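You operate a simulated robot arm through the tools that you are given. There is no shell and no other tool.

Carry out the task below with a simulated robot arm. There is one attempt and no reset: what you move stays moved.

Task
Probe both samples, rinsing between, and set the weaker one on REDO.
Fine: the cup with the blue band first, then the one with the yellow band; probe back in its pot; the other cup stays. Set down upright: cup with the blue band.

It is judged by the outcome, as a careful person would: the job done as asked, and still so three seconds after it is handed in. It fails if anything else is knocked over, pushed out of place, dropped, spilled or broken.

Robot
A 7-joint arm with a three-finger gripper, fixed in place. Base frame: the origin is on the floor under the middle of its stand, x ahead of it, y to its left, z up; the work surface is at about z = 860. Readings come in mm, degrees, newtons and seconds.
It reaches about 1342 mm from its shoulder. Its first joint turns from -166.0 to 166.0 degrees. Payload 2.69 kg.
The TCP is the grasp point between the finger pads, 30 mm short of the fingertips. In the tool frame z runs along the fingers and y along their closing line. The gripper opens to 128 mm; its body begins 117 mm behind the TCP.
Orientation is that of the tool frame in the base frame, as a unit quaternion [x, y, z, w]. With the fingers straight down and closing along the base's y, the tool's x points along the base's -x, its y along +y and its z along -z.

Tools
- The arm moves only by the tool apply_moves. Its arguments are lists of equal length, an entry for each row: "xyz": the shift along the base's x, y, z in units of 30 mm (1.0 is 30 mm), a list of three; "rot": the turn, a rotation vector about the base's x, y, z in units of 8 degrees (1.0 is 8 degrees), a list of three; "gripper": the gripper command, from -1 (shut) to 1 (fully open), values between in proportion. In form: {"xyz": [[dx, dy, dz], ...], "rot": [[ax, ay, az], ...], "gripper": [gripper, ...]}. A call has 1 to 20 rows; each row shifts and turns the commanded pose from where the row before left it. A call with a number of a shift or a turn outside -1 to 1 is refused whole. Each row takes 0.2 s and may step no farther than 50 mm and 8.6 degrees from the row before; otherwise, or with a gripper value out of range, the whole call is refused. A pose out of reach is approached as far as the arm can. The call stops where the force on the tool passes 40 N (or 10 N more than at its start, if that is more) or the arm is blocked; 0.2 s more then pass. Each finger travels about 127 mm/s and halts on what it meets, pressing with about 43 N; the grip force reading is that of the motor and also rises with nothing between the fingers. The clock runs only during rows and for 0.2 s after the last one: add rows that do not move to give the fingers time. It gives the time, the measured TCP pose, the force on the tool (base axes), the opening and the grip force at its end, in the units of the frame above (readings bear some noise), with the torque about the TCP (base axes, N m) and any sound that the robot's microphone picked up.
- Cameras (640 x 400 px; columns grow to the right, rows downward): "scene" is fixed at [419.3, 654.6, 1653.2]; the picture's right is [-0.70, -0.72, 0.00], its down [-0.53, 0.51, -0.68] and it looks along [0.49, -0.47, -0.74] (base axes); focal length 316 px, centre (320, 200). "wrist" rides on the gripper at [58, 54, -131] in the tool frame; the picture's right is [-0.68, 0.74, 0.00], its down [-0.62, -0.57, -0.55] and it looks along [-0.40, -0.37, 0.84] (tool axes); focal length 234 px, centre (320, 200). There is no depth. A picture from a camera that has moved, and an enlarged one, comes with that camera's place and axes in the base frame and with its lens. The place of the scene camera against the robot may be out by one fixed shift of up to 25 mm in any direction.
- camera(camera): a new picture of that camera. The clock stands still meanwhile.
- slide_trunk(by): moves the trunk up (or, below 0, down) by that many mm; the arm rides with it, the base frame stays. It gives what a move gives, with no picture.
- zoom(camera, box): a new picture of the part [left, top, right, bottom] of that camera's present view, enlarged. The clock stands still meanwhile.
- job_done(): hands the job in; it is judged then, once.

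Places have to be worked out from the pictures, the camera data and where the tool is seen. Open the gripper and draw the arm clear of the work before you hand the job in, unless the task says otherwise.

The tools are called as name(argument=value, ...) on one line, values as JSON. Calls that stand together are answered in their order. apply_moves: Moves the arm, as the interface text tells. Its arguments: {"type":"object","properties":{"xyz":{"type":"array","items":{"type":"array","items":{"type":"number"}}},"rot":{"type":"array","items":{"type":"array","items":{"type":"number"}}},"gripper":{"type":"array","items":{"type":"number"}}},"required":["xyz","rot","gripper"]} The other tools are called the same way: slide_trunk (by) moves the trunk up or down; camera (camera) takes a picture; zoom (camera, box) takes an enlarged picture of a part of a camera's view; job_done () hands the job in.

At the start:

```text
time: 0.0
position: [582.0, 350.6, 1353.5]
tcp_rot: [-0.001, 1.0, 0.0, 0.0]
ft_force: [-0.6, -0.6, 0.0]
moment: [0.02, 0.01, 0.01]
width: 128.0
grasp_force: 0.1
trunk travel left (down, up): [-150.0, 200.0]
```

scene: 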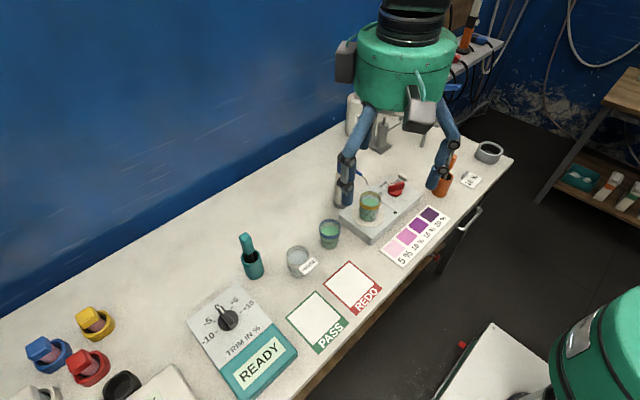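
wrist: 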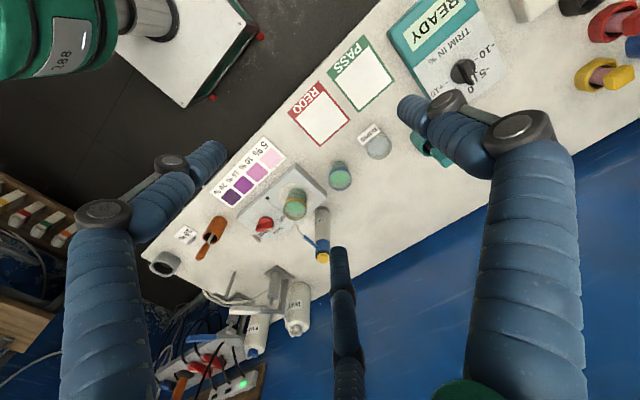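

The pictures show a bench with two cups, probe-like tools in pots, a rinse cup and a colour scale. I'll zoom in for details before moving.

zoom(camera="scene", box=[200, 140, 520, 340])

zoom(camera="scene", box=[320, 140, 520, 265])

zoom(camera="scene", box=[0, 220, 320, 400])

zoom(camera="wrist", box=[140, 100, 460, 300])

```text
2.00 times, centred on (360, 240) of scene
camera zoom: at [419.3, 654.6, 1653.2], right [-0.7, -0.72, 0.0], down [-0.53, 0.51, -0.68], along [0.49, -0.47, -0.74], focal length 631 px, centre (240, 120)
```

zoom: 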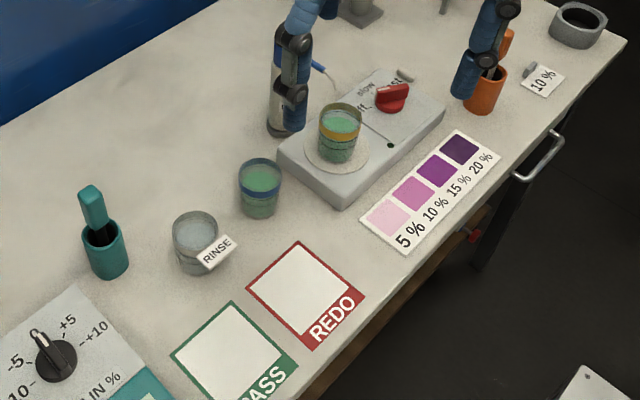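

```text
3.20 times, centred on (420, 202) of scene
camera zoom: at [419.3, 654.6, 1653.2], right [-0.7, -0.72, 0.0], down [-0.53, 0.51, -0.68], along [0.49, -0.47, -0.74], focal length 1010 px, centre (0, 192)
```

zoom: 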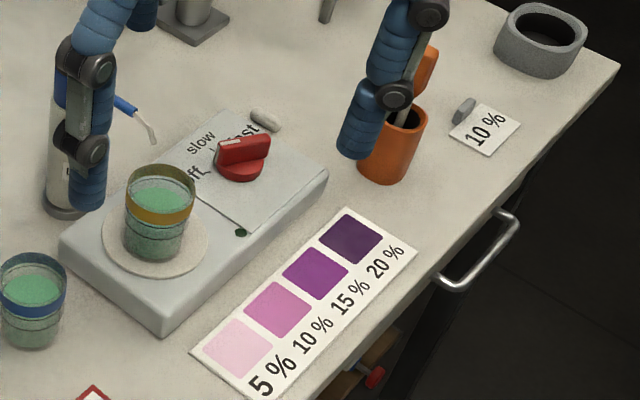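

```text
2.00 times, centred on (160, 310) of scene
camera zoom: at [419.3, 654.6, 1653.2], right [-0.7, -0.72, 0.0], down [-0.53, 0.51, -0.68], along [0.49, -0.47, -0.74], focal length 631 px, centre (640, -20)
```

zoom: 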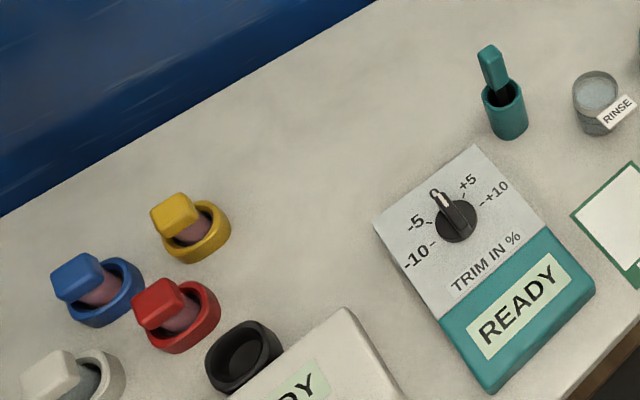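

```text
2.00 times, centred on (300, 200) of wrist
camera zoom: at [521.9, 403.6, 1485.1], right [0.68, 0.74, 0.0], down [0.62, -0.57, 0.55], along [0.4, -0.37, -0.84], focal length 468 px, centre (360, 200)
```

zoom: 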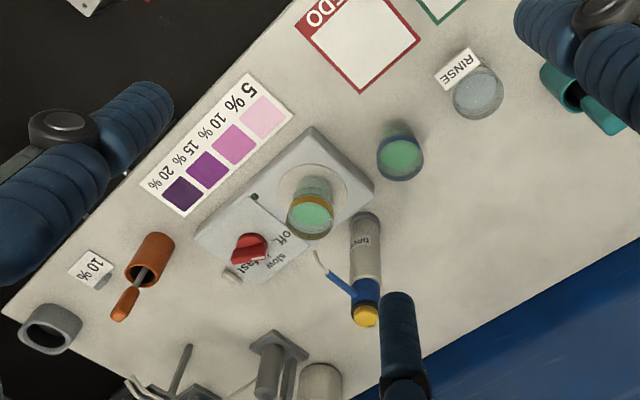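

The scene camera places the blue cup near (789,259), rinse near (802,377), the teal probe pot near (875,476) and the teal meter near (759,600). I'll lower the arm a little over the left-hand area, well above everything, for a closer wrist view of the probe and meter.

apply_moves(xyz=[[0.6, 0.85, -0.8], [0.6, 0.85, -0.8], [0.6, 0.85, -0.8], [0.6, 0.85, -0.8], [0.6, 0.85, -0.8], [0.6, 0.85, -0.8], [0.6, 0.85, -0.8], [0.6, 0.85, -0.8]], rot=[[0, 0, 0], [0, 0, 0], [0, 0, 0], [0, 0, 0], [0, 0, 0], [0, 0, 0], [0, 0, 0], [0, 0, 0]], gripper=[1, 1, 1, 1, 1, 1, 1, 1])

camera(camera="wrist")

camera(camera="scene")

```text
time: 1.8
position: [724.8, 555.3, 1161.7]
tcp_rot: [0.0, 1.0, 0.001, -0.001]
ft_force: [0.8, -0.2, -0.6]
moment: [-0.01, 0.01, 0.0]
width: 127.7
grasp_force: 0.1
trunk travel left (down, up): [-150.0, 200.0]
```

```text
taken
camera wrist: at [665.2, 608.2, 1292.6], right [0.68, 0.74, 0.0], down [0.62, -0.57, 0.55], along [0.4, -0.37, -0.84], focal length 234 px, centre (320, 200)
```

wrist: 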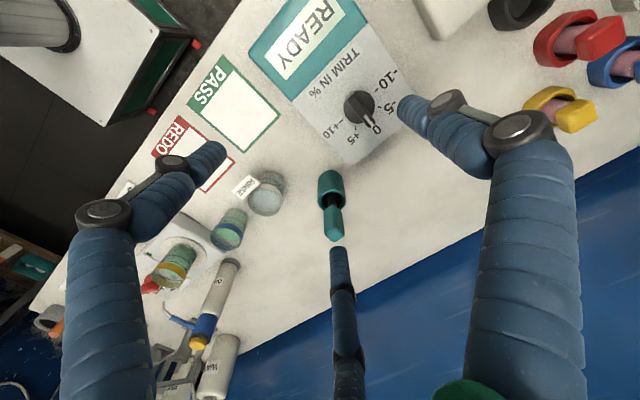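

```text
taken
```

scene: 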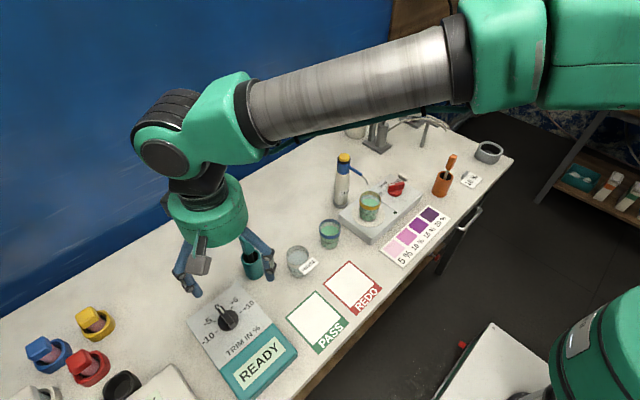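

The wrist view now shows the meter's dial and the teal probe; I'll zoom in on those, and on the orange tool and its card in the scene view.

zoom(camera="wrist", box=[240, 0, 440, 125])

zoom(camera="wrist", box=[240, 140, 400, 240])

zoom(camera="wrist", box=[120, 150, 300, 263])

zoom(camera="scene", box=[400, 130, 520, 205])

zoom(camera="scene", box=[310, 140, 430, 260])

zoom(camera="scene", box=[170, 270, 310, 400])

```text
3.20 times, centred on (340, 62) of wrist
camera zoom: at [665.2, 608.2, 1292.6], right [0.68, 0.74, 0.0], down [0.62, -0.57, 0.55], along [0.4, -0.37, -0.84], focal length 749 px, centre (256, 640)
```

zoom: 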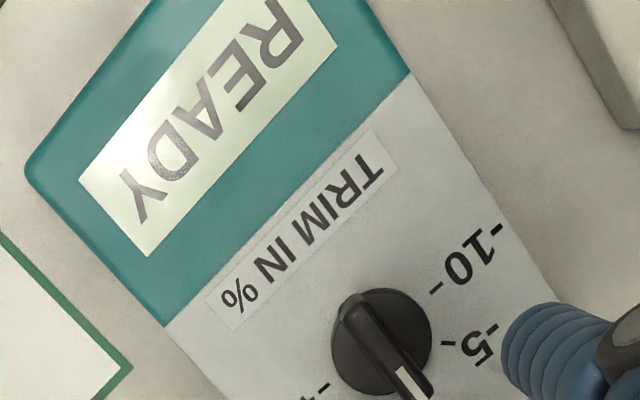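

```text
4.00 times, centred on (320, 190) of wrist
camera zoom: at [665.2, 608.2, 1292.6], right [0.68, 0.74, 0.0], down [0.62, -0.57, 0.55], along [0.4, -0.37, -0.84], focal length 937 px, centre (320, 240)
```

zoom: 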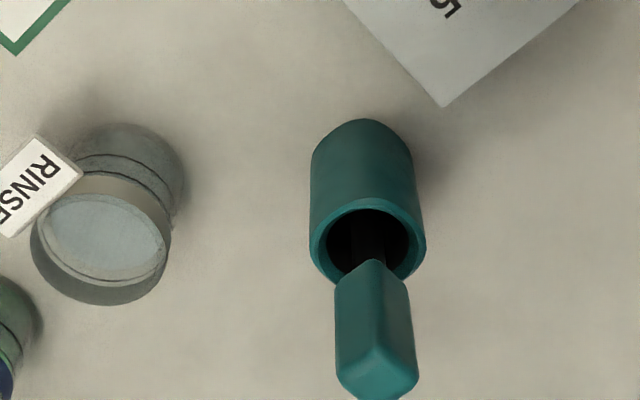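

```text
3.54 times, centred on (210, 206) of wrist
camera zoom: at [665.2, 608.2, 1292.6], right [0.68, 0.74, 0.0], down [0.62, -0.57, 0.55], along [0.4, -0.37, -0.84], focal length 829 px, centre (709, 177)
```

zoom: 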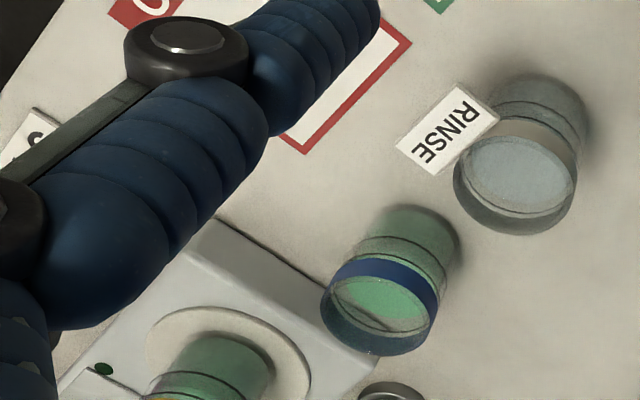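

```text
5.33 times, centred on (460, 168) of scene
camera zoom: at [419.3, 654.6, 1653.2], right [-0.7, -0.72, 0.0], down [-0.53, 0.51, -0.68], along [0.49, -0.47, -0.74], focal length 1683 px, centre (-427, 373)
```

zoom: 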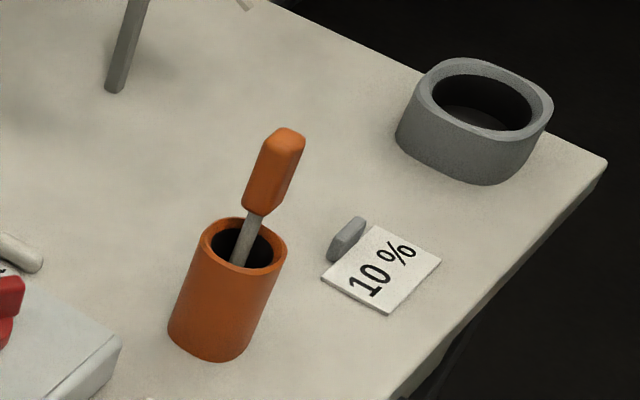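

```text
3.33 times, centred on (370, 200) of scene
camera zoom: at [419.3, 654.6, 1653.2], right [-0.7, -0.72, 0.0], down [-0.53, 0.51, -0.68], along [0.49, -0.47, -0.74], focal length 1052 px, centre (153, 200)
```

zoom: 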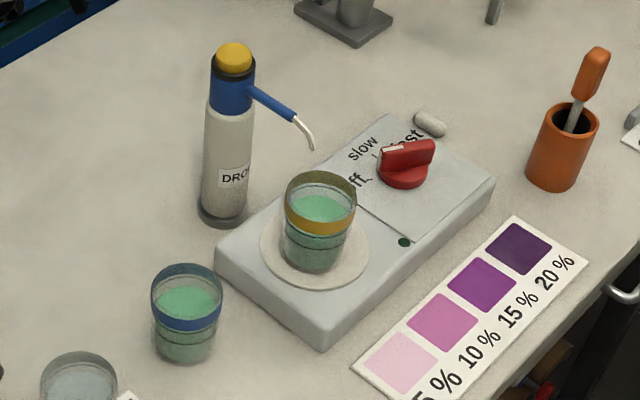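

```text
3.08 times, centred on (240, 335) of scene
camera zoom: at [419.3, 654.6, 1653.2], right [-0.7, -0.72, 0.0], down [-0.53, 0.51, -0.68], along [0.49, -0.47, -0.74], focal length 971 px, centre (566, -215)
```

zoom: 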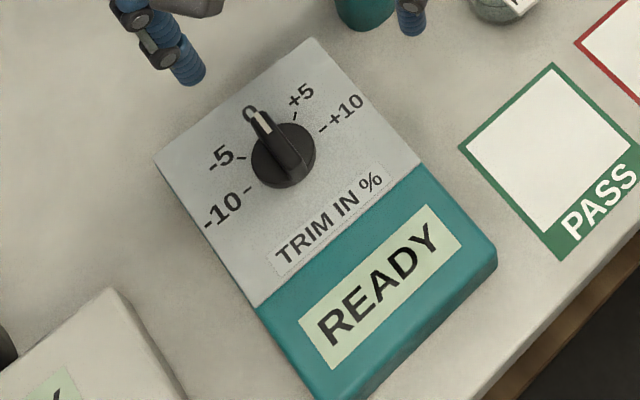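

The trim is at 0 and the teal probe matches the teal meter. I'll swing a bit further left at this height to see the second meter and the coloured items so I know they are unrelated.

apply_moves(xyz=[[0, 1, 0], [0, 1, 0], [0, 1, 0], [0, 1, 0], [0, 1, 0], [0, 1, 0], [0, 1, 0]], rot=[[0, 0, 0], [0, 0, 0], [0, 0, 0], [0, 0, 0], [0, 0, 0], [0, 0, 0], [0, 0, 0]], gripper=[1, 1, 1, 1, 1, 1, 1])

camera(camera="wrist")

```text
time: 3.4
position: [724.8, 764.9, 1160.2]
tcp_rot: [0.001, 1.0, -0.001, -0.001]
ft_force: [0.2, 0.8, -0.9]
moment: [-0.03, 0.13, 0.04]
width: 127.7
grasp_force: 0.1
trunk travel left (down, up): [-150.0, 200.0]
```

```text
taken
camera wrist: at [666.1, 818.9, 1291.1], right [0.68, 0.74, 0.0], down [0.62, -0.56, 0.55], along [0.4, -0.37, -0.84], focal length 234 px, centre (320, 200)
```

wrist: 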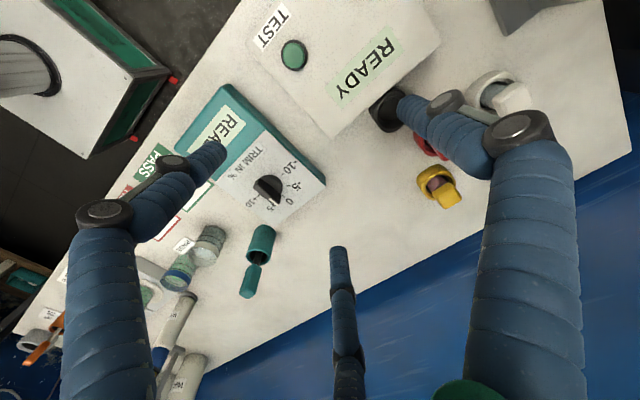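

The white unit is just a plug tester, unrelated. I'll zoom in on the teal pot, cups, and REDO card from this second viewpoint to triangulate them.

zoom(camera="wrist", box=[180, 200, 340, 300])

zoom(camera="scene", box=[220, 200, 420, 325])

```text
4.00 times, centred on (260, 250) of wrist
camera zoom: at [666.1, 818.9, 1291.1], right [0.68, 0.74, 0.0], down [0.62, -0.56, 0.55], along [0.4, -0.37, -0.84], focal length 937 px, centre (560, 0)
```

zoom: 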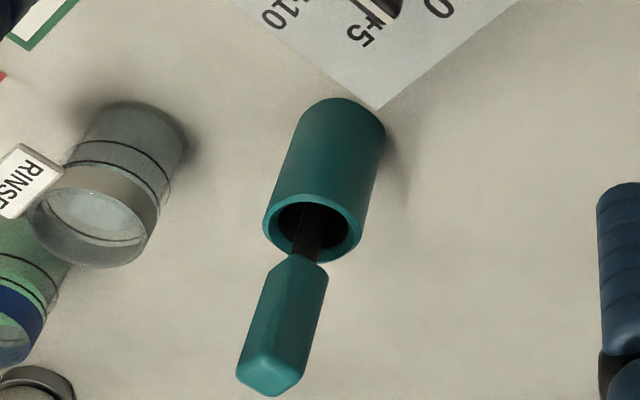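

```text
3.20 times, centred on (320, 262) of scene
camera zoom: at [419.3, 654.6, 1653.2], right [-0.7, -0.72, 0.0], down [-0.53, 0.51, -0.68], along [0.49, -0.47, -0.74], focal length 1010 px, centre (320, 0)
```

zoom: 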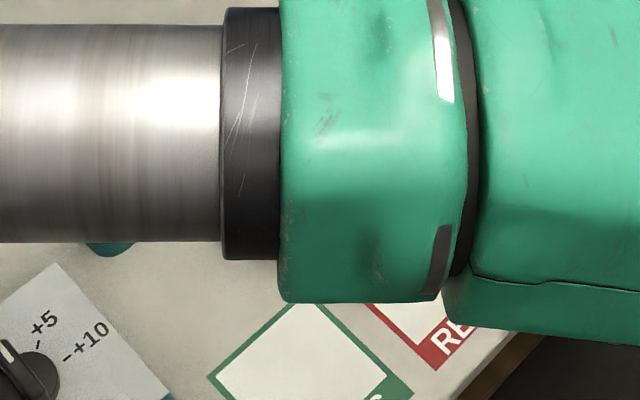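

Triangulating the two wrist views puts the teal pot's opening at about (850,467,937) and the probe handle from z≈958 to ≈1027, nearly upright. I'll move to stand above it with clearance and look again.

apply_moves(xyz=[[0.3, -1, 0], [0.3, -1, 0], [0.4, -1, 0], [0.4, -1, 0], [0.4, -1, 0], [0.5, -1, 0], [0.5, -1, 0], [0.5, -1, 0], [0.5, -1, 0], [0.5, -0.95, 0]], rot=[[0, 0, 0], [0, 0, 0], [0, 0, 0], [0, 0, 0], [0, 0, 0], [0, 0, 0], [0, 0, 0], [0, 0, 0], [0, 0, 0], [0, 0, 0]], gripper=[1, 1, 1, 1, 1, 1, 1, 1, 1, 1])

camera(camera="wrist")

zoom(camera="scene", box=[160, 140, 400, 290])

```text
time: 5.6
position: [853.5, 468.3, 1161.9]
tcp_rot: [0.0, 1.0, 0.0, 0.0]
ft_force: [-0.4, -0.4, -0.1]
moment: [-0.01, -0.04, -0.02]
width: 128.1
grasp_force: 0.1
trunk travel left (down, up): [-150.0, 200.0]
```

```text
taken
camera wrist: at [794.0, 520.1, 1292.9], right [0.68, 0.74, 0.0], down [0.62, -0.57, 0.55], along [0.4, -0.37, -0.84], focal length 234 px, centre (320, 200)
```

wrist: 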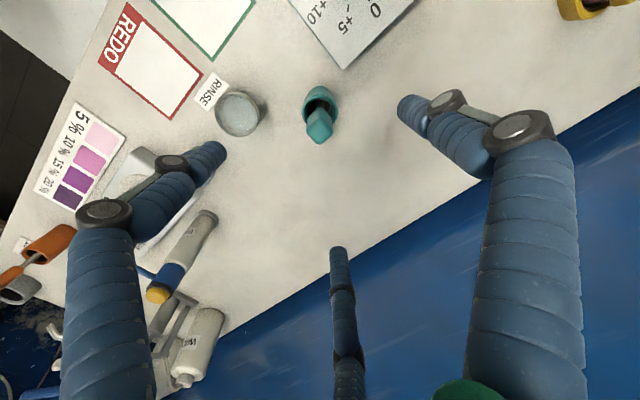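

```text
2.67 times, centred on (280, 215) of scene
camera zoom: at [419.3, 654.6, 1653.2], right [-0.7, -0.72, 0.0], down [-0.53, 0.51, -0.68], along [0.49, -0.47, -0.74], focal length 842 px, centre (427, 160)
```

zoom: 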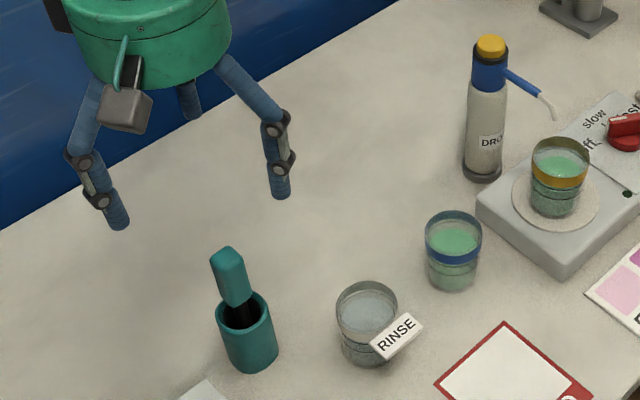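

From here the probe leans slightly in its pot; I'll zoom in on it and the rinse cup.

zoom(camera="wrist", box=[260, 60, 400, 160])

zoom(camera="wrist", box=[180, 60, 280, 150])

zoom(camera="scene", box=[220, 210, 300, 290])

```text
4.00 times, centred on (330, 110) of wrist
camera zoom: at [794.0, 520.1, 1292.9], right [0.68, 0.74, 0.0], down [0.62, -0.57, 0.55], along [0.4, -0.37, -0.84], focal length 937 px, centre (280, 560)
```

zoom: 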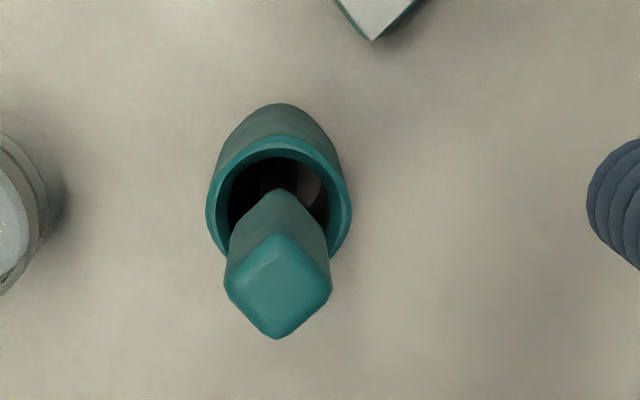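

```text
4.44 times, centred on (230, 105) of wrist
camera zoom: at [794.0, 520.1, 1292.9], right [0.68, 0.74, 0.0], down [0.62, -0.57, 0.55], along [0.4, -0.37, -0.84], focal length 1041 px, centre (720, 622)
```

zoom: 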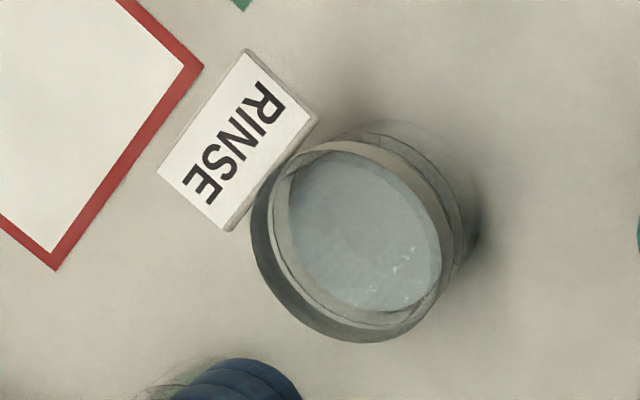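

```text
5.00 times, centred on (260, 250) of scene
camera zoom: at [419.3, 654.6, 1653.2], right [-0.7, -0.72, 0.0], down [-0.53, 0.51, -0.68], along [0.49, -0.47, -0.74], focal length 1578 px, centre (620, -50)
```

zoom: 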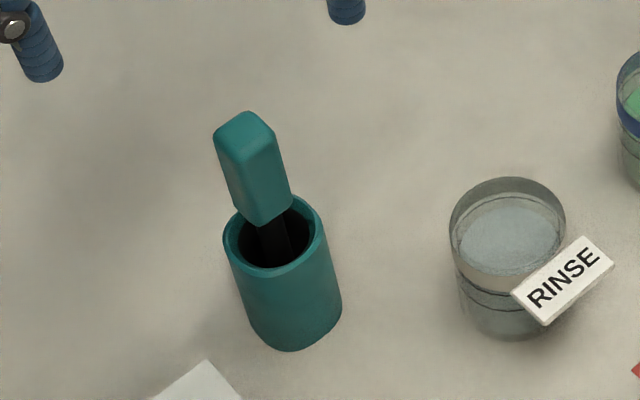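

The handle is a roughly 21 mm square, upright, aligned with the base axes and centred near (851,466), top at z≈1028. I'm well above it, so I'll close the gripper in the air to see how the three fingers meet.

apply_moves(xyz=[[0, 0, 0], [0, 0, 0], [0, 0, 0], [0, 0, 0], [0, 0, 0]], rot=[[0, 0, 0], [0, 0, 0], [0, 0, 0], [0, 0, 0], [0, 0, 0]], gripper=[-0.65, -0.65, -0.65, -0.65, -0.65])

camera(camera="wrist")

zoom(camera="scene", box=[160, 110, 320, 210])

```text
time: 6.8
position: [854.4, 467.2, 1162.0]
tcp_rot: [-0.001, 1.0, 0.0, 0.0]
ft_force: [0.7, 0.8, 0.4]
moment: [0.03, 0.01, -0.06]
width: 22.3
grasp_force: 0.0
trunk travel left (down, up): [-150.0, 200.0]
```

```text
taken
camera wrist: at [794.2, 520.1, 1292.8], right [0.68, 0.74, 0.0], down [0.62, -0.57, 0.55], along [0.4, -0.37, -0.84], focal length 234 px, centre (320, 200)
```

wrist: 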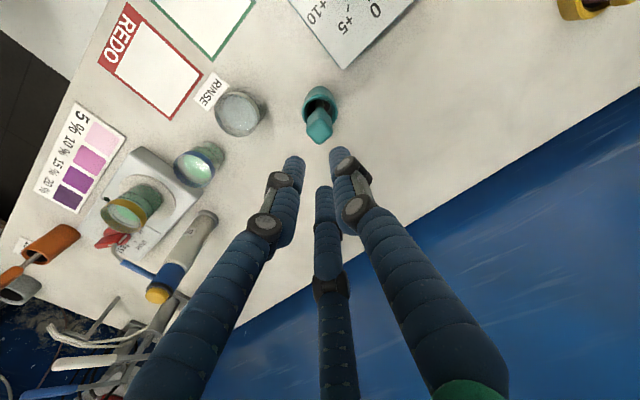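

```text
4.00 times, centred on (240, 160) of scene
camera zoom: at [419.3, 654.6, 1653.2], right [-0.7, -0.72, 0.0], down [-0.53, 0.51, -0.68], along [0.49, -0.47, -0.74], focal length 1262 px, centre (640, 360)
```

zoom: 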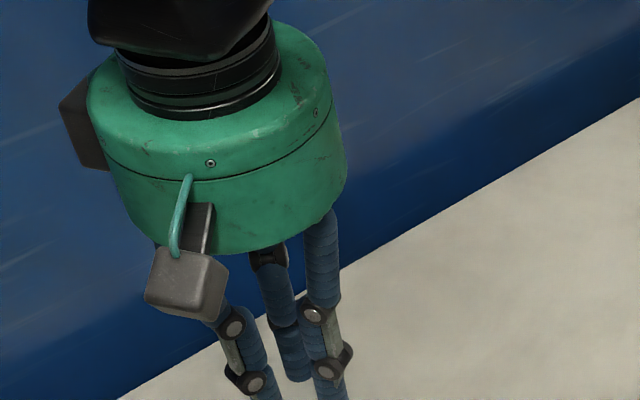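

The fingers close symmetrically at 120°, with the single one on +y, which suits the square handle. I'll open to about 75 mm and lower straight down around the handle to TCP z≈1003, fingertips at ≈973, above the pot rim.

apply_moves(xyz=[[-0.12, 0, 0], [0, 0, 0], [0, 0, 0], [0, 0, -0.8], [0, 0, -0.8], [0, 0, -0.8]], rot=[[0, 0, 0], [0, 0, 0], [0, 0, 0], [0, 0, 0], [0, 0, 0], [0, 0, 0]], gripper=[0.17, 0.17, 0.17, 0.17, 0.17, 0.17])

camera(camera="wrist")

camera(camera="scene")

```text
time: 8.2
position: [849.1, 464.8, 1090.4]
tcp_rot: [0.0, 1.0, 0.0, 0.0]
ft_force: [0.6, -0.1, 0.6]
moment: [0.04, 0.0, -0.01]
width: 75.1
grasp_force: 0.1
trunk travel left (down, up): [-150.0, 200.0]
```

```text
taken
camera wrist: at [789.6, 519.4, 1220.9], right [0.68, 0.74, 0.0], down [0.61, -0.57, 0.55], along [0.4, -0.37, -0.84], focal length 234 px, centre (320, 200)
```

wrist: 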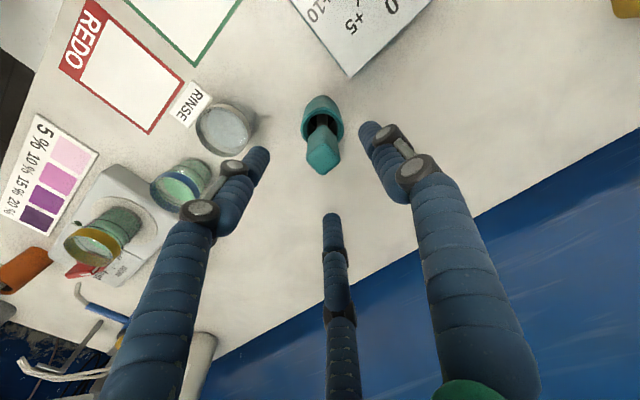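

```text
taken
```

scene: 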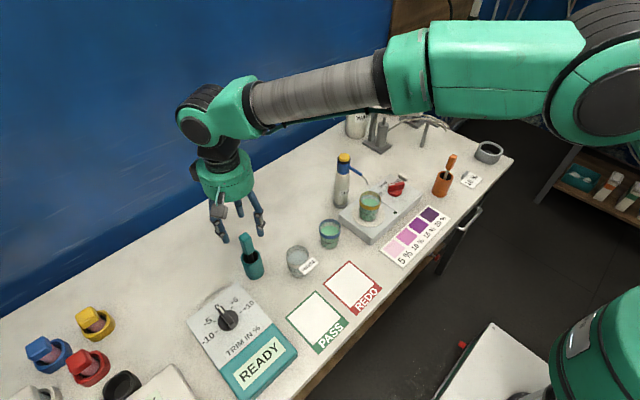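

The handle top reads (852,464) from here, right under the TCP. I'll go down the remaining 87 mm.

apply_moves(xyz=[[0.05, 0, -0.75], [0, 0, -0.75], [0, 0, -0.7], [0, 0, -0.7]], rot=[[0, 0, 0], [0, 0, 0], [0, 0, 0], [0, 0, 0]], gripper=[0.17, 0.17, 0.17, 0.17])

camera(camera="wrist")

zoom(camera="scene", box=[190, 180, 318, 280])

```text
time: 9.2
position: [853.2, 467.5, 1002.2]
tcp_rot: [0.0, 1.0, 0.0, 0.0]
ft_force: [0.5, -0.8, 0.6]
moment: [0.02, 0.04, -0.04]
width: 75.0
grasp_force: 0.0
trunk travel left (down, up): [-150.0, 200.0]
```

```text
taken
camera wrist: at [792.9, 519.7, 1133.6], right [0.68, 0.74, 0.0], down [0.62, -0.57, 0.55], along [0.4, -0.37, -0.84], focal length 234 px, centre (320, 200)
```

wrist: 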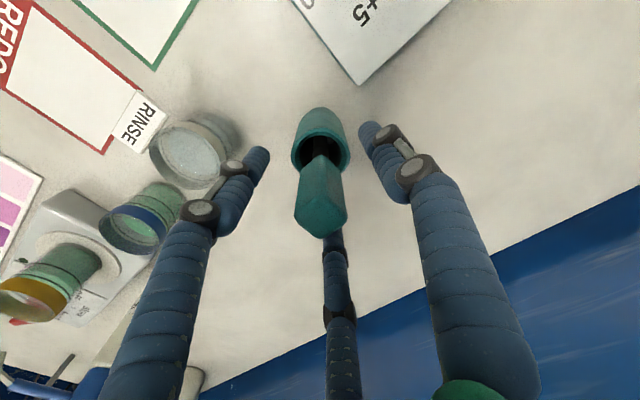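

```text
4.00 times, centred on (254, 230) of scene
camera zoom: at [419.3, 654.6, 1653.2], right [-0.7, -0.72, 0.0], down [-0.53, 0.51, -0.68], along [0.49, -0.47, -0.74], focal length 1262 px, centre (584, 80)
```

zoom: 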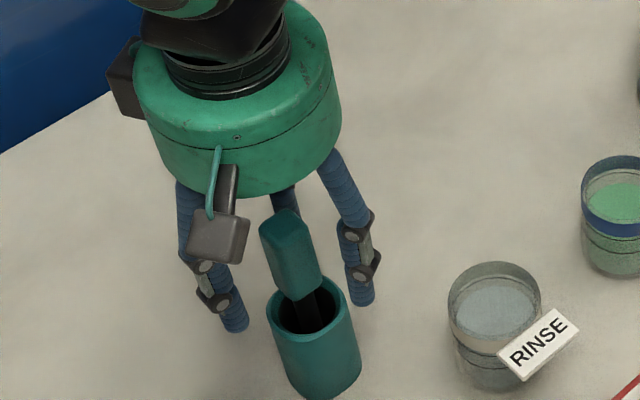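

The handle sits centrally between the three fingers. I'll close on it now.

apply_moves(xyz=[[0, 0, 0], [0, 0, 0], [0, 0, 0], [0, 0, 0]], rot=[[0, 0, 0], [0, 0, 0], [0, 0, 0], [0, 0, 0]], gripper=[-0.3, -0.7, -1, -1])

camera(camera="wrist")

zoom(camera="scene", box=[190, 180, 318, 280])

```text
time: 10.2
position: [852.6, 466.9, 1002.1]
tcp_rot: [-0.001, 1.0, 0.001, -0.001]
ft_force: [0.8, -0.7, -1.4]
moment: [0.0, 0.0, -0.03]
width: 30.6
grasp_force: 43.1
trunk travel left (down, up): [-150.0, 200.0]
```

```text
taken
camera wrist: at [793.0, 519.8, 1133.4], right [0.68, 0.74, 0.0], down [0.62, -0.57, 0.55], along [0.4, -0.37, -0.84], focal length 234 px, centre (320, 200)
```

wrist: 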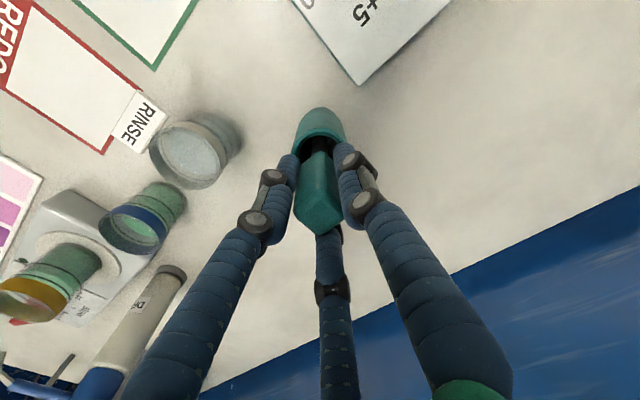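

```text
4.00 times, centred on (254, 230) of scene
camera zoom: at [419.3, 654.6, 1653.2], right [-0.7, -0.72, 0.0], down [-0.53, 0.51, -0.68], along [0.49, -0.47, -0.74], focal length 1262 px, centre (584, 80)
```

zoom: 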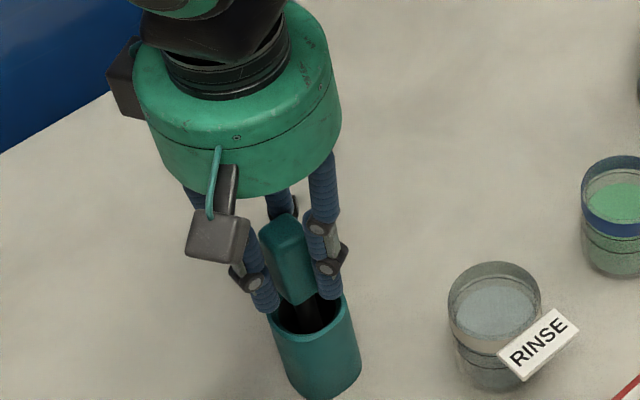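

The grip reads 43 N with a 30.6 mm opening, so the handle is held. I'll lift straight up slowly at first, watching the force.

apply_moves(xyz=[[0, 0, 0.3], [0, 0, 0.5], [0, 0, 0.5], [0, 0, 0.7], [0, 0, 0.7], [0, 0, 0.7], [0, 0, 0.7], [0, 0, 0.7]], rot=[[0, 0, 0], [0, 0, 0], [0, 0, 0], [0, 0, 0], [0, 0, 0], [0, 0, 0], [0, 0, 0], [0, 0, 0]], gripper=[-1, -1, -1, -1, -1, -1, -1, -1])

camera(camera="wrist")

zoom(camera="scene", box=[160, 130, 320, 290])

```text
time: 12.0
position: [849.9, 464.9, 1146.3]
tcp_rot: [0.001, 1.0, 0.0, -0.001]
ft_force: [0.0, -0.5, -1.3]
moment: [-0.01, 0.01, 0.05]
width: 30.6
grasp_force: 43.5
trunk travel left (down, up): [-150.0, 200.0]
```

```text
taken
camera wrist: at [791.8, 518.6, 1278.1], right [0.68, 0.74, 0.0], down [0.62, -0.57, 0.55], along [0.4, -0.37, -0.84], focal length 234 px, centre (320, 200)
```

wrist: 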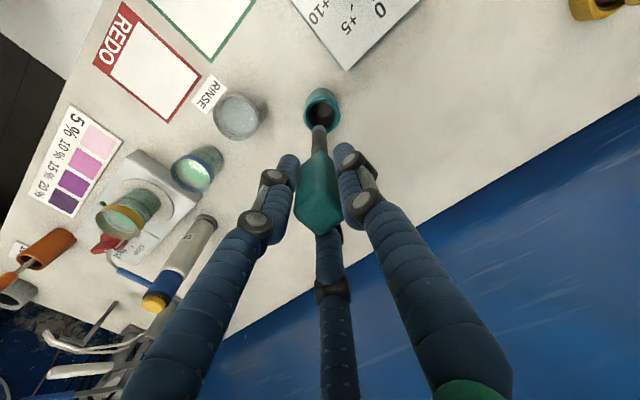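

```text
2.50 times, centred on (240, 210) of scene
camera zoom: at [419.3, 654.6, 1653.2], right [-0.7, -0.72, 0.0], down [-0.53, 0.51, -0.68], along [0.49, -0.47, -0.74], focal length 789 px, centre (520, 175)
```

zoom: 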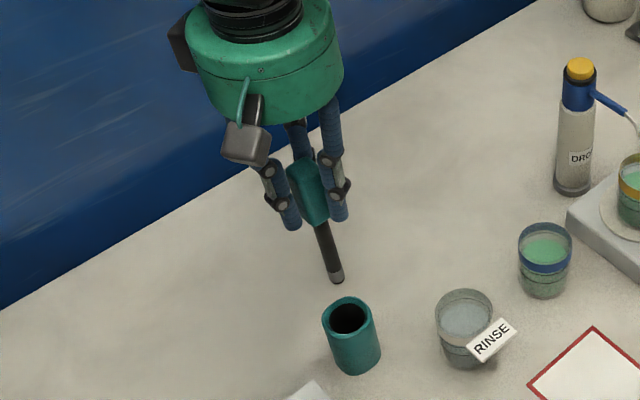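

The probe is out of the pot with a dark shaft and a pale tip. I'll zoom in to measure the tip's position relative to the TCP.

zoom(camera="wrist", box=[270, 80, 370, 180])

zoom(camera="scene", box=[240, 170, 340, 290])

```text
4.00 times, centred on (320, 130) of wrist
camera zoom: at [791.8, 518.6, 1278.1], right [0.68, 0.74, 0.0], down [0.62, -0.57, 0.55], along [0.4, -0.37, -0.84], focal length 937 px, centre (320, 480)
```

zoom: 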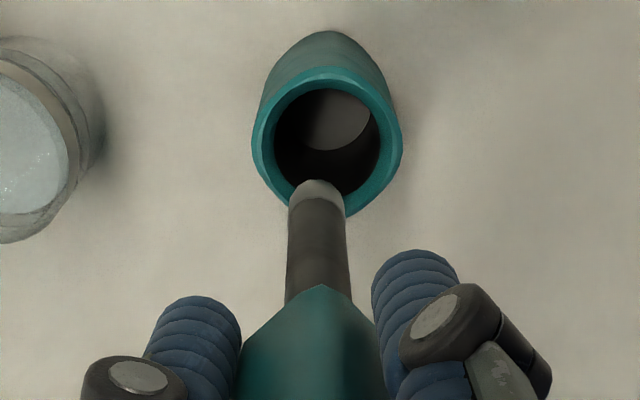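

```text
3.33 times, centred on (290, 230) of scene
camera zoom: at [419.3, 654.6, 1653.2], right [-0.7, -0.72, 0.0], down [-0.53, 0.51, -0.68], along [0.49, -0.47, -0.74], focal length 1052 px, centre (420, 100)
```

zoom: 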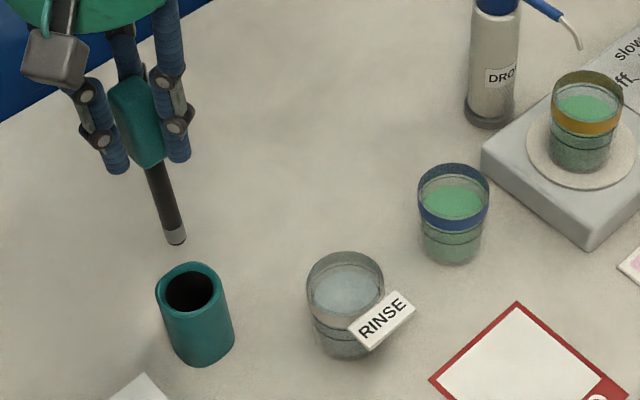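

The tip sits about 139 mm below the TCP. Now I'll zoom on the cups from here to triangulate the blue, yellow and rinse cups.

zoom(camera="wrist", box=[80, 80, 280, 250])

zoom(camera="scene", box=[270, 170, 430, 290])

```text
2.35 times, centred on (180, 165) of wrist
camera zoom: at [791.8, 518.6, 1278.1], right [0.68, 0.74, 0.0], down [0.62, -0.57, 0.55], along [0.4, -0.37, -0.84], focal length 551 px, centre (649, 282)
```

zoom: 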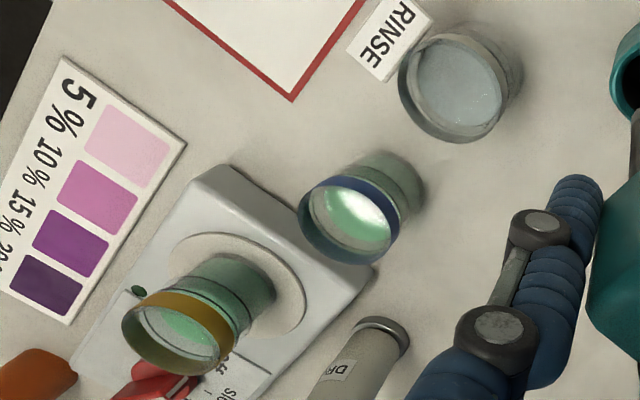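

```text
3.33 times, centred on (350, 230) of scene
camera zoom: at [419.3, 654.6, 1653.2], right [-0.7, -0.72, 0.0], down [-0.53, 0.51, -0.68], along [0.49, -0.47, -0.74], focal length 1052 px, centre (220, 100)
```

zoom: 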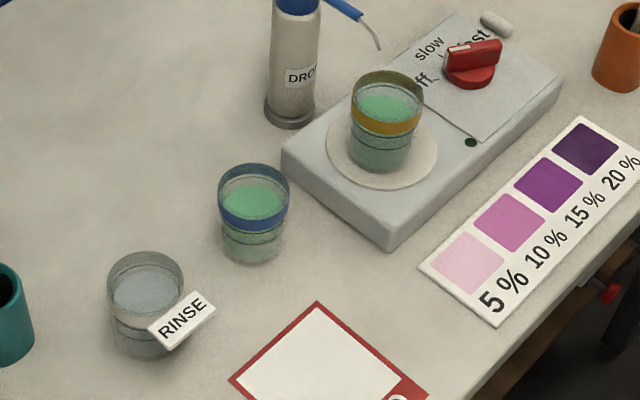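

Triangulated: rinse rim at about (771,373,931), blue rim at (776,246,932), yellow rim at (743,116,979), with liquid about 13 mm below each rim. I'll carry the probe at this height to above the blue cup and check alignment.

apply_moves(xyz=[[-0.3, -0.9, 0], [-0.3, -0.9, 0], [-0.3, -0.9, 0], [-0.3, -0.9, 0], [-0.3, -0.9, 0], [-0.3, -0.9, 0], [-0.3, -0.97, 0], [-0.3, -0.97, 0]], rot=[[0, 0, 0], [0, 0, 0], [0, 0, 0], [0, 0, 0], [0, 0, 0], [0, 0, 0], [0, 0, 0], [0, 0, 0]], gripper=[-1, -1, -1, -1, -1, -1, -1, -1])

camera(camera="wrist")

camera(camera="scene")

```text
time: 13.8
position: [781.9, 244.2, 1146.4]
tcp_rot: [0.001, 1.0, 0.0, 0.0]
ft_force: [-0.4, -0.1, -0.9]
moment: [0.04, -0.01, 0.02]
width: 30.6
grasp_force: 42.5
trunk travel left (down, up): [-150.0, 200.0]
```

```text
taken
camera wrist: at [721.6, 297.8, 1278.1], right [0.68, 0.74, 0.0], down [0.62, -0.57, 0.55], along [0.4, -0.37, -0.84], focal length 234 px, centre (320, 200)
```

wrist: 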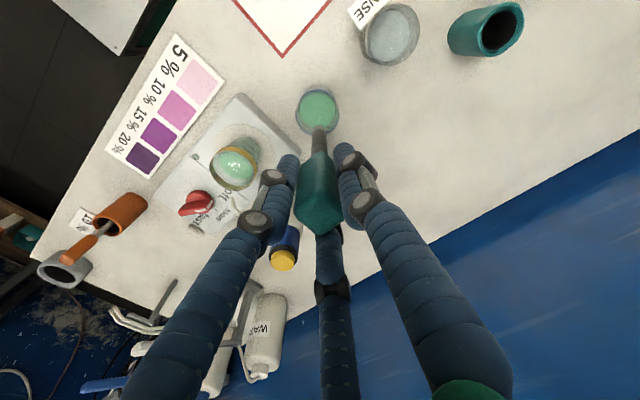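

```text
taken
```

scene: 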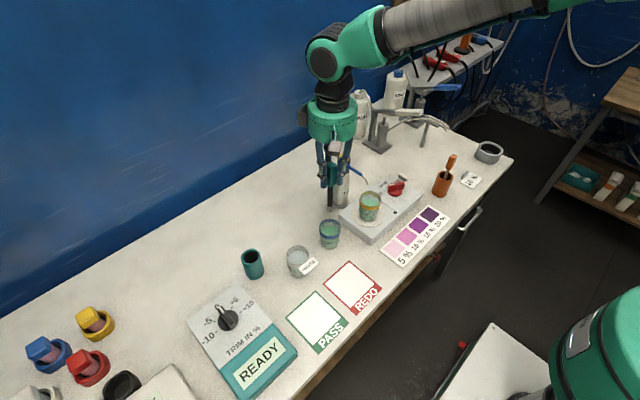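

The probe hangs above the blue cup. I'll zoom to check the tip against the cup rim, and to see the drops bottle near the arm.

zoom(camera="wrist", box=[260, 60, 380, 180])

zoom(camera="scene", box=[270, 110, 430, 270])

zoom(camera="wrist", box=[180, 120, 340, 280])

```text
3.33 times, centred on (320, 120) of wrist
camera zoom: at [721.6, 297.8, 1278.1], right [0.68, 0.74, 0.0], down [0.62, -0.57, 0.55], along [0.4, -0.37, -0.84], focal length 781 px, centre (320, 467)
```

zoom: 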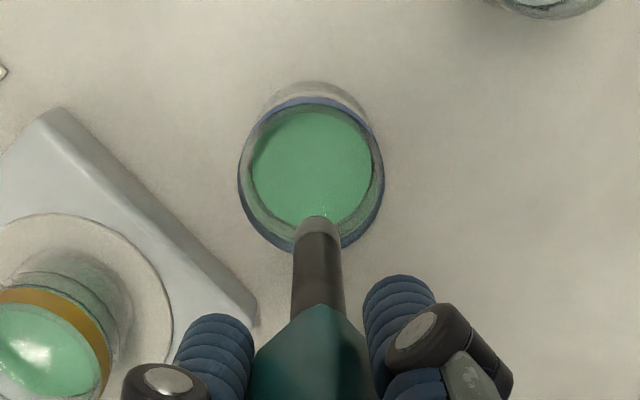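

```text
2.50 times, centred on (350, 190) of scene
camera zoom: at [419.3, 654.6, 1653.2], right [-0.7, -0.72, 0.0], down [-0.53, 0.51, -0.68], along [0.49, -0.47, -0.74], focal length 789 px, centre (245, 225)
```

zoom: 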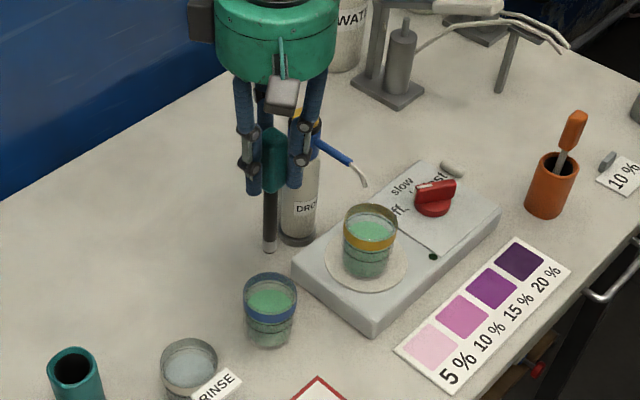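

```text
2.50 times, centred on (260, 200) of wrist
camera zoom: at [721.6, 297.8, 1278.1], right [0.68, 0.74, 0.0], down [0.62, -0.57, 0.55], along [0.4, -0.37, -0.84], focal length 585 px, centre (470, 200)
```

zoom: 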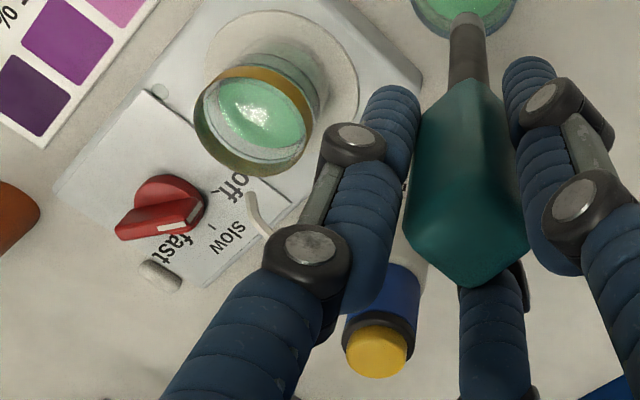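

The tip is about 3 mm off the cup centre in x, well within the opening. I'll shift −3 mm in x and lower slowly 119 mm, so the tip goes about 30 mm into the liquid and stays clear of the bottom, then hold there.

apply_moves(xyz=[[-0.1, -0.03, 0], [0, 0, -0.7], [0, 0, -0.7], [0, 0, -0.6], [0, 0, -0.4], [0, 0, -0.4], [0, 0, -0.4], [0, 0, -0.4], [0, 0, -0.37], [0, 0, 0], [0, 0, 0], [0, 0, 0], [0, 0, 0]], rot=[[0, 0, 0], [0, 0, 0], [0, 0, 0], [0, 0, 0], [0, 0, 0], [0, 0, 0], [0, 0, 0], [0, 0, 0], [0, 0, 0], [0, 0, 0], [0, 0, 0], [0, 0, 0], [0, 0, 0]], gripper=[-1, -1, -1, -1, -1, -1, -1, -1, -1, -1, -1, -1, -1])

camera(camera="scene")

zoom(camera="scene", box=[180, 280, 310, 400])

camera(camera="wrist")

```text
time: 16.6
position: [775.9, 244.4, 1027.8]
tcp_rot: [0.0, 1.0, 0.0, 0.0]
ft_force: [0.9, 0.5, -0.7]
moment: [-0.02, -0.02, -0.02]
width: 30.5
grasp_force: 43.0
trunk travel left (down, up): [-150.0, 200.0]
```

```text
taken
```

scene: 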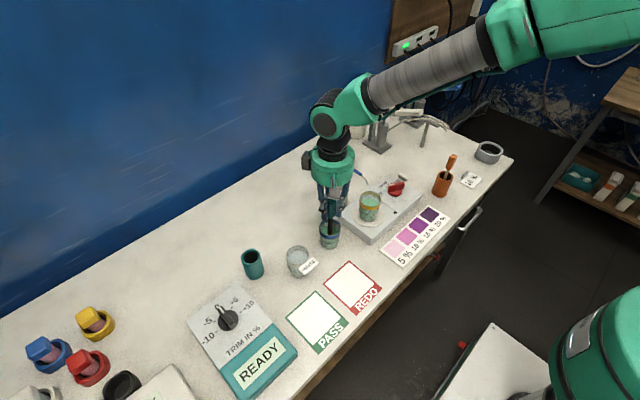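

```text
3.33 times, centred on (245, 340) of scene
camera zoom: at [419.3, 654.6, 1653.2], right [-0.7, -0.72, 0.0], down [-0.53, 0.51, -0.68], along [0.49, -0.47, -0.74], focal length 1052 px, centre (570, -267)
```

zoom: 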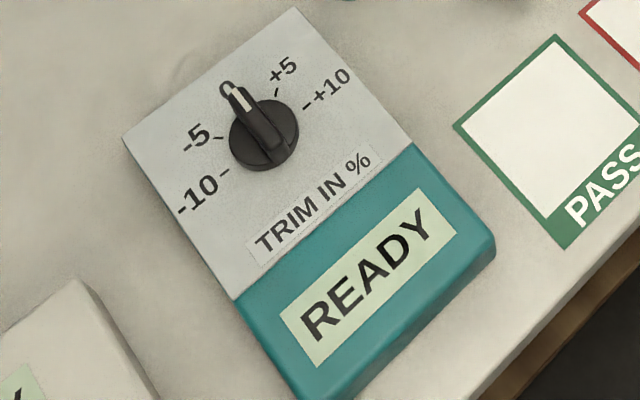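

```text
taken
camera wrist: at [717.8, 297.2, 1159.2], right [0.68, 0.74, 0.0], down [0.62, -0.57, 0.55], along [0.4, -0.37, -0.84], focal length 234 px, centre (320, 200)
```

wrist: 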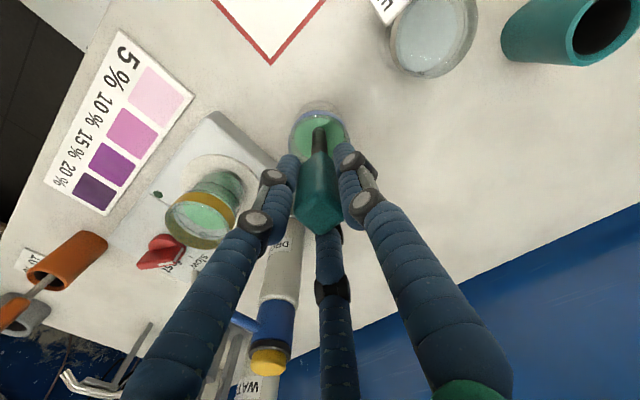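

The display still says READY; perhaps the reading needs time. I'll check the immersion closely and hold still a few more seconds.

zoom(camera="wrist", box=[270, 90, 370, 170])

zoom(camera="scene", box=[290, 180, 370, 260])

apply_moves(xyz=[[0, 0, 0], [0, 0, 0], [0, 0, 0], [0, 0, 0], [0, 0, 0], [0, 0, 0], [0, 0, 0], [0, 0, 0], [0, 0, 0], [0, 0, 0]], rot=[[0, 0, 0], [0, 0, 0], [0, 0, 0], [0, 0, 0], [0, 0, 0], [0, 0, 0], [0, 0, 0], [0, 0, 0], [0, 0, 0], [0, 0, 0]], gripper=[-1, -1, -1, -1, -1, -1, -1, -1, -1, -1])

zoom(camera="scene", box=[180, 280, 310, 400])

```text
5.00 times, centred on (320, 130) of wrist
camera zoom: at [717.8, 297.2, 1159.2], right [0.68, 0.74, 0.0], down [0.62, -0.57, 0.55], along [0.4, -0.37, -0.84], focal length 1171 px, centre (320, 550)
```

zoom: 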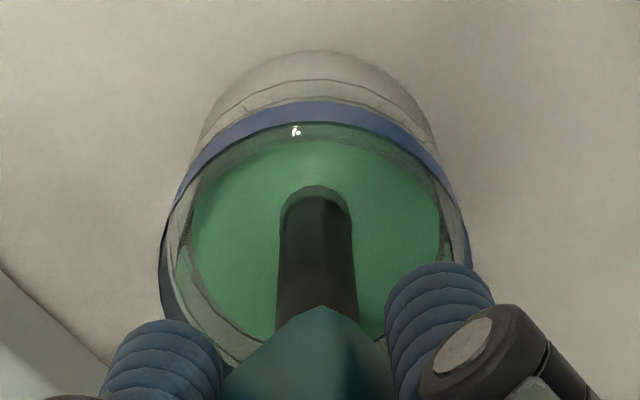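

```text
5.00 times, centred on (330, 220) of scene
camera zoom: at [419.3, 654.6, 1653.2], right [-0.7, -0.72, 0.0], down [-0.53, 0.51, -0.68], along [0.49, -0.47, -0.74], focal length 1578 px, centre (270, 100)
```

zoom: 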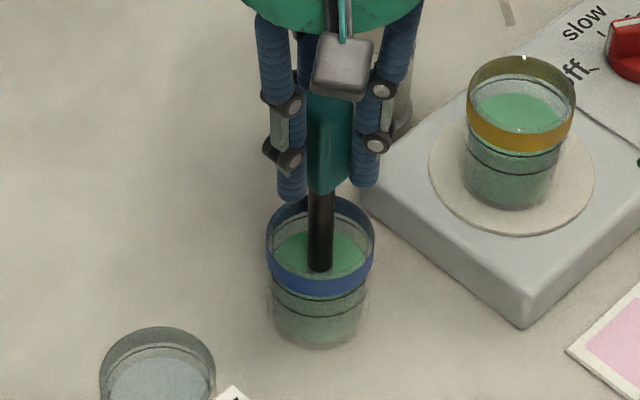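

```text
time: 18.8
position: [777.3, 243.5, 1028.1]
tcp_rot: [0.002, 1.0, 0.0, 0.0]
ft_force: [-0.2, 0.1, -2.0]
moment: [-0.02, 0.02, -0.01]
width: 30.9
grasp_force: 42.9
trunk travel left (down, up): [-150.0, 200.0]
```

```text
3.33 times, centred on (245, 340) of scene
camera zoom: at [419.3, 654.6, 1653.2], right [-0.7, -0.72, 0.0], down [-0.53, 0.51, -0.68], along [0.49, -0.47, -0.74], focal length 1052 px, centre (570, -267)
```

zoom: 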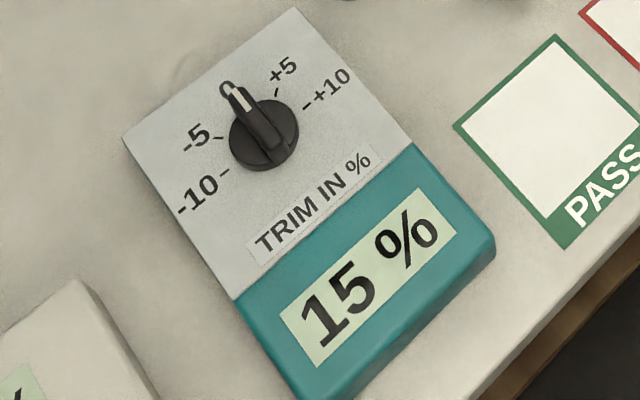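

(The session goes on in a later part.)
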